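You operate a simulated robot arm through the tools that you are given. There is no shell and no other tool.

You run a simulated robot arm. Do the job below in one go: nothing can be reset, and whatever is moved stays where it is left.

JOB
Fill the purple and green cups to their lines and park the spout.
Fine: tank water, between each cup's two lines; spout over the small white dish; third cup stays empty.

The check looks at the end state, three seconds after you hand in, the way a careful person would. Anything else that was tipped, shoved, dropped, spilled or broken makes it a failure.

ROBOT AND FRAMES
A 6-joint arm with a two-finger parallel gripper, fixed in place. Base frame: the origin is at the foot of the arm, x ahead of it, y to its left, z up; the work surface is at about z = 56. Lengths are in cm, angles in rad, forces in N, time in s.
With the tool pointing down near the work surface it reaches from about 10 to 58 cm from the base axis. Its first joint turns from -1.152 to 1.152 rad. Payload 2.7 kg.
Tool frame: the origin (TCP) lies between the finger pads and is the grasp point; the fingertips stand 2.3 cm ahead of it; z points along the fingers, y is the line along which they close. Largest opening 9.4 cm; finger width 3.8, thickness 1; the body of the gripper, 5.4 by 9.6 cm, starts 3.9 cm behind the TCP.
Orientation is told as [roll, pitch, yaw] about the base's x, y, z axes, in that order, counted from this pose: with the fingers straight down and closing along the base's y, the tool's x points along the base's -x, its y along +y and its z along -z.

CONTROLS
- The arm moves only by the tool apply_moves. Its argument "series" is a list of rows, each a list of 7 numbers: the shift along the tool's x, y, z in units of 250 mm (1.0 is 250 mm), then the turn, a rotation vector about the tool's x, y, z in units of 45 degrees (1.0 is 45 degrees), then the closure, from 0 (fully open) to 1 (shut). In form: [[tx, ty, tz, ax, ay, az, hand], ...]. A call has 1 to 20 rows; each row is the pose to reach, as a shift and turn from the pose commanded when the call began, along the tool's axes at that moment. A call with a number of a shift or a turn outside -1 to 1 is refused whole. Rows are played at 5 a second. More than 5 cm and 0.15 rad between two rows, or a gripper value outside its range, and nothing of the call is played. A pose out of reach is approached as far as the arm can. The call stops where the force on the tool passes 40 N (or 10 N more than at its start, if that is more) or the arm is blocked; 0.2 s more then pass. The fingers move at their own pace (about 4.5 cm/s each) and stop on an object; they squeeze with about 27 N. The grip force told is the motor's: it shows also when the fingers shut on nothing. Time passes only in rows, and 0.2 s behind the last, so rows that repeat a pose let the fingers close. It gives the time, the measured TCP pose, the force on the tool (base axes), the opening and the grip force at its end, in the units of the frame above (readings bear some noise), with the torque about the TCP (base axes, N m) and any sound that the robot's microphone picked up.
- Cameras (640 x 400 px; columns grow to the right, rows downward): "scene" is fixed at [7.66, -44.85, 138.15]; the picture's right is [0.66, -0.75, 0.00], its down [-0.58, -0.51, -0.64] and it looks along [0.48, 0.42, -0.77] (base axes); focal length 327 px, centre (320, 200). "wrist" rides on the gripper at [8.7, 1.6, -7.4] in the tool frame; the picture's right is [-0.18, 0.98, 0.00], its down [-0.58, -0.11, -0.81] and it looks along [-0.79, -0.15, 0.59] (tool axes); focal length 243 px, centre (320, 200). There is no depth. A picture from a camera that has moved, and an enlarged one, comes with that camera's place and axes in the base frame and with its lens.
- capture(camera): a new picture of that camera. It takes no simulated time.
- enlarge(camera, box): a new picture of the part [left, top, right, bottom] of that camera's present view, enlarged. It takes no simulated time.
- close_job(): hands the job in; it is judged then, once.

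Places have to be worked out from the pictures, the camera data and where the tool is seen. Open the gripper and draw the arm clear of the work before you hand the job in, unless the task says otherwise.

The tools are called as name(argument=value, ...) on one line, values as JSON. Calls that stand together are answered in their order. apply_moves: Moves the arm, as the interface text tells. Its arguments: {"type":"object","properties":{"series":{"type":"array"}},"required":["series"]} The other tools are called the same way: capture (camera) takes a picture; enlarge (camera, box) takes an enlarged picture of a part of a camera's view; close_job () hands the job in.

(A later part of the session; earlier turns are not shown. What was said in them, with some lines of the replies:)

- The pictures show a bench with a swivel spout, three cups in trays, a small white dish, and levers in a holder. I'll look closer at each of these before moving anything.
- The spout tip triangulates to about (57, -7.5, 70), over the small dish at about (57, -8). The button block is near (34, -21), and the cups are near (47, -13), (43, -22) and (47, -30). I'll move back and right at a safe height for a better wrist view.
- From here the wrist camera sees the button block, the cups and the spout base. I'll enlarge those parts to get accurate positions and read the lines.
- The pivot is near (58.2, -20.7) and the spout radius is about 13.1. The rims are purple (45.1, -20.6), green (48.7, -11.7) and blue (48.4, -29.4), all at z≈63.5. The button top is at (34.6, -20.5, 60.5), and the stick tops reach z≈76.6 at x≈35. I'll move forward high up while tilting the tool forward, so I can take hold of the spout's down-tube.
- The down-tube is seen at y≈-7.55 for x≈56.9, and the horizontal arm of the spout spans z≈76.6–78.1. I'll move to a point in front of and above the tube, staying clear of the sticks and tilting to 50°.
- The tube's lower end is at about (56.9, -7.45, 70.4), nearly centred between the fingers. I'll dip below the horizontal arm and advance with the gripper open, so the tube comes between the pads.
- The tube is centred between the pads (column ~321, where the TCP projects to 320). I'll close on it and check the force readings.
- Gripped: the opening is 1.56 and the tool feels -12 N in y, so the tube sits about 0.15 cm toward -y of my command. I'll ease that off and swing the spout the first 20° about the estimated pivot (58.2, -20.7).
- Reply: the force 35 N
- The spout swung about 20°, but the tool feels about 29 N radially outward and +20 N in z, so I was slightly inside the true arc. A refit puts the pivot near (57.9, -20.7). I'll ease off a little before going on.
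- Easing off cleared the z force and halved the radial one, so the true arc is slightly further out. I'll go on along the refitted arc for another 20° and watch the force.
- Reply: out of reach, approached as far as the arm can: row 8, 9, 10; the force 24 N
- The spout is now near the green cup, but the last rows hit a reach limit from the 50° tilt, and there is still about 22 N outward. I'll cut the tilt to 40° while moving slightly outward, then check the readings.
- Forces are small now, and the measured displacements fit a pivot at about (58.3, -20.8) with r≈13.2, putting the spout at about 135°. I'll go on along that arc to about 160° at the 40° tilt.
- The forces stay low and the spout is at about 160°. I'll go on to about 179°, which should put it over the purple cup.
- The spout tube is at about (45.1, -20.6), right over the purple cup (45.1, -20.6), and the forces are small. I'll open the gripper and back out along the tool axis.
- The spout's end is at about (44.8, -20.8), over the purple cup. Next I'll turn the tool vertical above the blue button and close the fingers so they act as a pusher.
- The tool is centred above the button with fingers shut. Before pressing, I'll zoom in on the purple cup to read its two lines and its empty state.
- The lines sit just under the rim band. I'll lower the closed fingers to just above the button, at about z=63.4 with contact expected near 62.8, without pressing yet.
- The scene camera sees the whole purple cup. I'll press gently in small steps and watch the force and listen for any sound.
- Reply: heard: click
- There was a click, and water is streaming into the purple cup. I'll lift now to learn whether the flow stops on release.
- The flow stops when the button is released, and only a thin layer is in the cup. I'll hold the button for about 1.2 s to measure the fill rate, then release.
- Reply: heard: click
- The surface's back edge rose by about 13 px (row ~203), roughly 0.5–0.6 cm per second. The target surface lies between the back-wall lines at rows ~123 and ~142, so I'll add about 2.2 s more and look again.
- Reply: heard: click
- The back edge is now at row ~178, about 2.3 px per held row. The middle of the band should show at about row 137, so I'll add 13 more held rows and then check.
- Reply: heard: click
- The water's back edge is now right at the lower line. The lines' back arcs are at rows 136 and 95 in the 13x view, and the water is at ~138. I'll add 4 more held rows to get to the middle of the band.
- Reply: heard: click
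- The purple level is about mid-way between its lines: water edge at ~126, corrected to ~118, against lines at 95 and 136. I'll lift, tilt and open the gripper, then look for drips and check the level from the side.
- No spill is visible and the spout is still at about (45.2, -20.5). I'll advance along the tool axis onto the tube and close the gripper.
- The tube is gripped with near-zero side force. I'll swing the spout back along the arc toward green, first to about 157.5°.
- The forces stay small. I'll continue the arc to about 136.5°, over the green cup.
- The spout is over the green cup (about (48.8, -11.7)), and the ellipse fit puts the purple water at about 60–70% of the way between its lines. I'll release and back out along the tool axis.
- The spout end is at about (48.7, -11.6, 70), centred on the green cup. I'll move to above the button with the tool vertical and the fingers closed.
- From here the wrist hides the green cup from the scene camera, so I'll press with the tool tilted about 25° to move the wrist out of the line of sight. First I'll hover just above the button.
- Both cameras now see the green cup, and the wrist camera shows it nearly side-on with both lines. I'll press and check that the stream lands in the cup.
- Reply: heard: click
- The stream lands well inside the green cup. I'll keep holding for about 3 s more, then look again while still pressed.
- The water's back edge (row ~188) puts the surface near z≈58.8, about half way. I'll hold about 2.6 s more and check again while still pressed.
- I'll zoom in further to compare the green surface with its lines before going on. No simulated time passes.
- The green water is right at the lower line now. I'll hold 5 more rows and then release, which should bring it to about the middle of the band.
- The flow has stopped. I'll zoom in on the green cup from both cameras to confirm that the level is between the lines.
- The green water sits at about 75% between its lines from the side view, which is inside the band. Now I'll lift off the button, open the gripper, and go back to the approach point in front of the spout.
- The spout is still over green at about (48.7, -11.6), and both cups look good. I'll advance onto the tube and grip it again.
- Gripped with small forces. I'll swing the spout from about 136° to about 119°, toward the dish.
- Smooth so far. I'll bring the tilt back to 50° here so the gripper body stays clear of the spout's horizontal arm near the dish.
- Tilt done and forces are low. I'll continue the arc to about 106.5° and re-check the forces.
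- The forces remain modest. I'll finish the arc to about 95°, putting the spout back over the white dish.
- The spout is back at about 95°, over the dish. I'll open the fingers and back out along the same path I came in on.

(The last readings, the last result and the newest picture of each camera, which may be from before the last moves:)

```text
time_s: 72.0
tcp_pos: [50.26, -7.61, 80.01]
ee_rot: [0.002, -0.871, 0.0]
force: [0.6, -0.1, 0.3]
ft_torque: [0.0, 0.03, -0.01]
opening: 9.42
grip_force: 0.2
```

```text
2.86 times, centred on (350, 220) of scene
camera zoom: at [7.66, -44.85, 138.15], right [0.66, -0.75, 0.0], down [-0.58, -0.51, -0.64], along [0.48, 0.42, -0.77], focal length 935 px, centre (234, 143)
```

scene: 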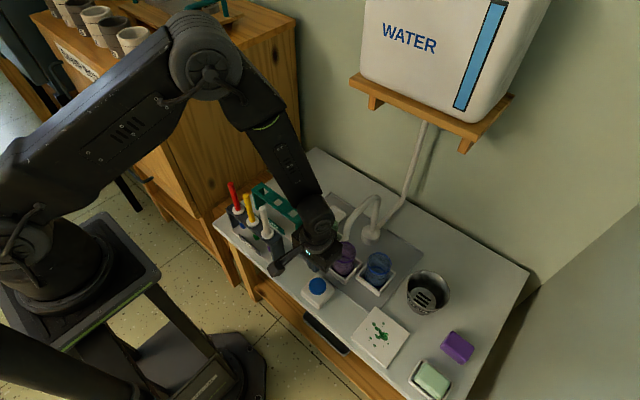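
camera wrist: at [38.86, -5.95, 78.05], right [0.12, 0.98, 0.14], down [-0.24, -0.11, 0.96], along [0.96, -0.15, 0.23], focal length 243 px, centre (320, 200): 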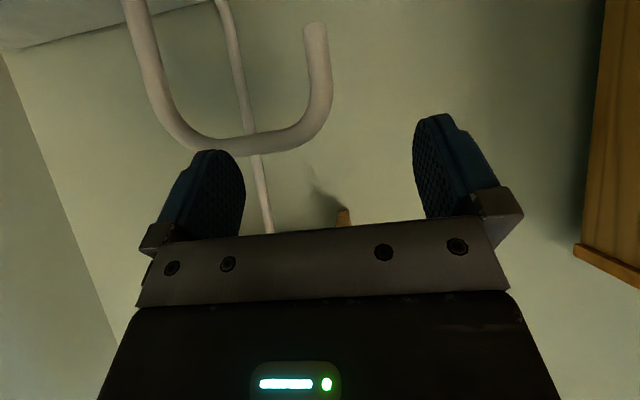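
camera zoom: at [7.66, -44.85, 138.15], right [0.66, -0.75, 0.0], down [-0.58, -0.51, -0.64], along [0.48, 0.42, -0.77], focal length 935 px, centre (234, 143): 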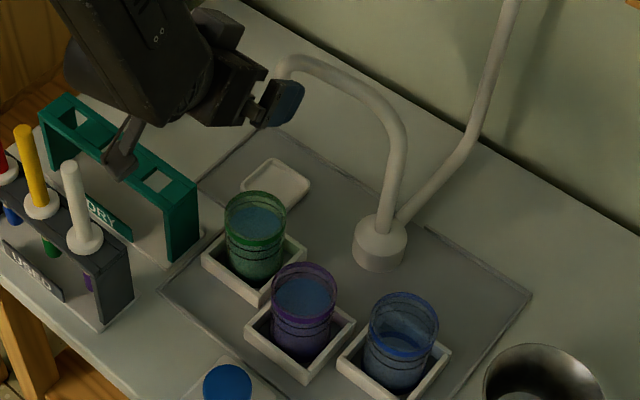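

The spout looks the same as in the starting picture from this pose, so it is parked over the dish. I'll back the arm up and away, then inspect everything.

apply_moves(series=[[-0.0069, -0.0512, -0.0903, 0, 0.044, 0, 0], [-0.0138, -0.1024, -0.1806, 0, 0.089, 0, 0], [-0.0206, -0.1536, -0.2708, 0, 0.133, 0, 0], [-0.0275, -0.2048, -0.3611, 0, 0.178, 0, 0], [-0.0344, -0.256, -0.4514, 0, 0.222, 0, 0], [-0.0344, -0.256, -0.4514, 0, 0.222, 0, 0]])

apply_moves(series=[[0.0653, -0.02, -0.0552, 0, 0.111, 0, 0], [0.1307, -0.04, -0.1103, 0, 0.222, 0, 0], [0.196, -0.06, -0.1655, 0, 0.333, 0, 0], [0.2613, -0.08, -0.2206, 0, 0.444, 0, 0], [0.3266, -0.1, -0.2758, 0, 0.556, 0, 0], [0.392, -0.12, -0.3309, 0, 0.667, 0, 0], [0.4573, -0.14, -0.3861, 0, 0.778, 0, 0], [0.5226, -0.16, -0.4412, 0, 0.889, 0, 0], [0.5226, -0.16, -0.4412, 0, 0.889, 0, 0]])

capture(camera="scene")

capture(camera="wrist")

```text
time_s: 73.4
tcp_pos: [42.03, -14.0, 87.87]
ee_rot: [0.0, -0.697, 0.0]
force: [0.4, -0.4, 0.1]
ft_torque: [0.0, 0.01, 0.0]
opening: 9.4
grip_force: 0.2
```

```text
time_s: 75.4
tcp_pos: [25.06, -18.03, 88.03]
ee_rot: [0.002, 0.002, -0.002]
force: [-0.6, -0.1, -0.1]
ft_torque: [0.0, 0.0, 0.04]
opening: 9.41
grip_force: 0.1
```

```text
taken
```

scene: 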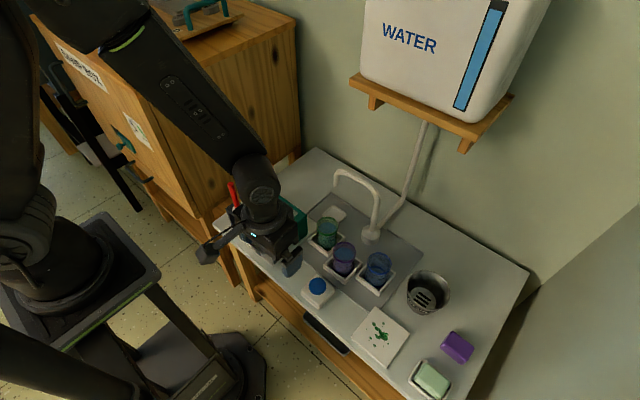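

```text
taken
camera wrist: at [16.3, -16.35, 95.42], right [0.18, 0.98, 0.0], down [0.58, -0.11, 0.81], along [0.79, -0.15, -0.59], focal length 243 px, centre (320, 200)
```

wrist: 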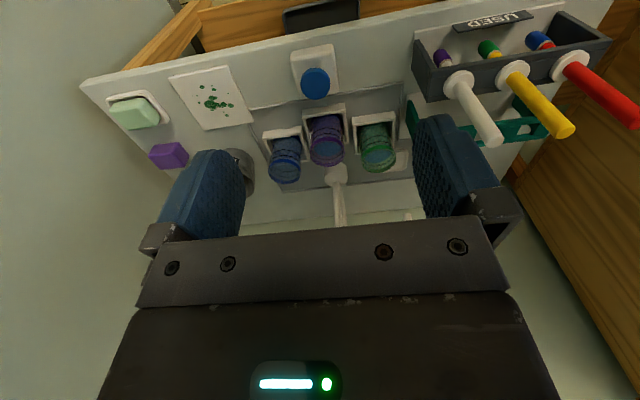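

Arm withdrawn, gripper open. I'll zoom in on the cups, dish and spout for a final check of levels and spills.

enlarge(camera="scene", box=[310, 210, 370, 280])

enlarge(camera="scene", box=[310, 165, 390, 235])

enlarge(camera="wrist", box=[255, 95, 415, 195])

enlarge(camera="scene", box=[355, 240, 405, 300])

```text
5.71 times, centred on (340, 245) of scene
camera zoom: at [7.66, -44.85, 138.15], right [0.66, -0.75, 0.0], down [-0.58, -0.51, -0.64], along [0.48, 0.42, -0.77], focal length 1870 px, centre (206, -57)
```

zoom: 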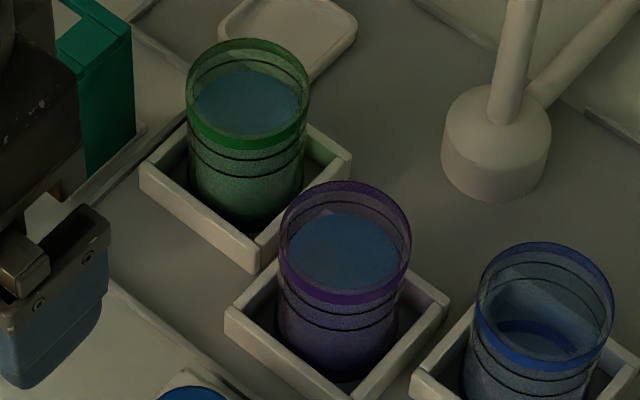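

```text
5.71 times, centred on (350, 200) of scene
camera zoom: at [7.66, -44.85, 138.15], right [0.66, -0.75, 0.0], down [-0.58, -0.51, -0.64], along [0.48, 0.42, -0.77], focal length 1870 px, centre (149, 200)
```

zoom: 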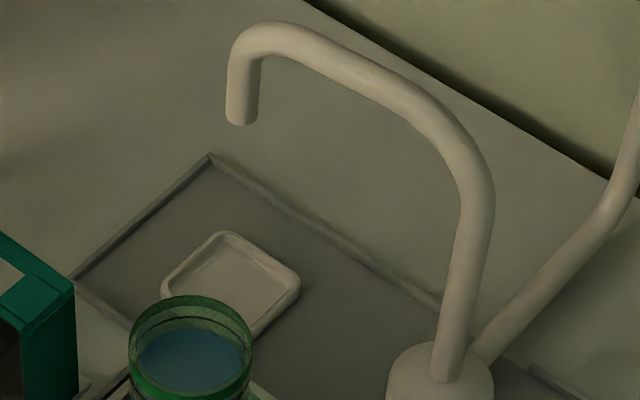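

```text
4.00 times, centred on (335, 145) of wrist
camera zoom: at [16.3, -16.35, 95.42], right [0.18, 0.98, 0.0], down [0.58, -0.11, 0.81], along [0.79, -0.15, -0.59], focal length 970 px, centre (260, 420)
```

zoom: 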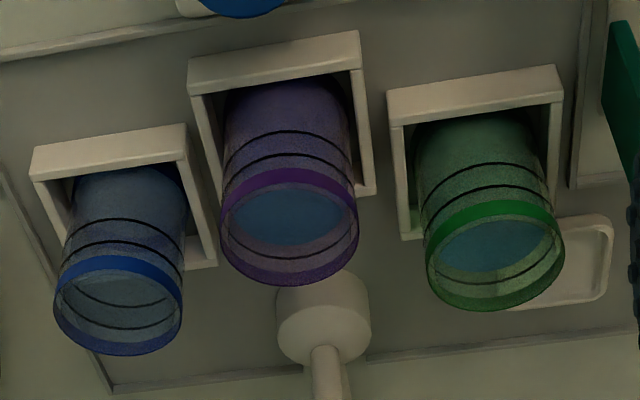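

```text
6.67 times, centred on (380, 270) of scene
camera zoom: at [7.66, -44.85, 138.15], right [0.66, -0.75, 0.0], down [-0.58, -0.51, -0.64], along [0.48, 0.42, -0.77], focal length 2182 px, centre (-80, -267)
```

zoom: 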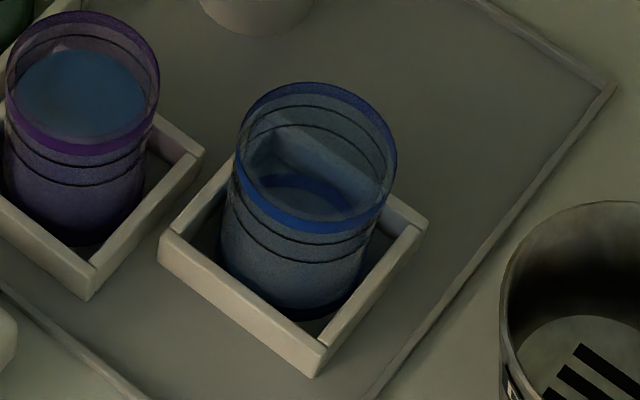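

Both target cups sit between their lines (purple about 60–65%, green about 70–75%), and the blue cup is empty. The spout end at (56.9, -7.8) is over the dish at (57.1, -7.5), nothing is spilled or shifted, and the arm is clear with the gripper open. I'm handing in.

close_job()

```text
The job is handed in.
```

The purple and green cups are filled to between their lines with tank water, and the spout is parked over the small white dish. I've handed the job in; no verdict has come back yet.

| Item | End state, as judged from the pictures |
|---|---|
| Purple cup | Water about 60–65% of the way from the lower line to the upper line |
| Green cup | Water about 70–75% of the way from the lower line to the upper line |
| Blue cup | Empty |
| Spout | End within about 0.3 cm of the dish's centre |
| Surroundings | No spills seen and nothing looks shifted |

The gripper is open, and the arm is raised clear of the work.
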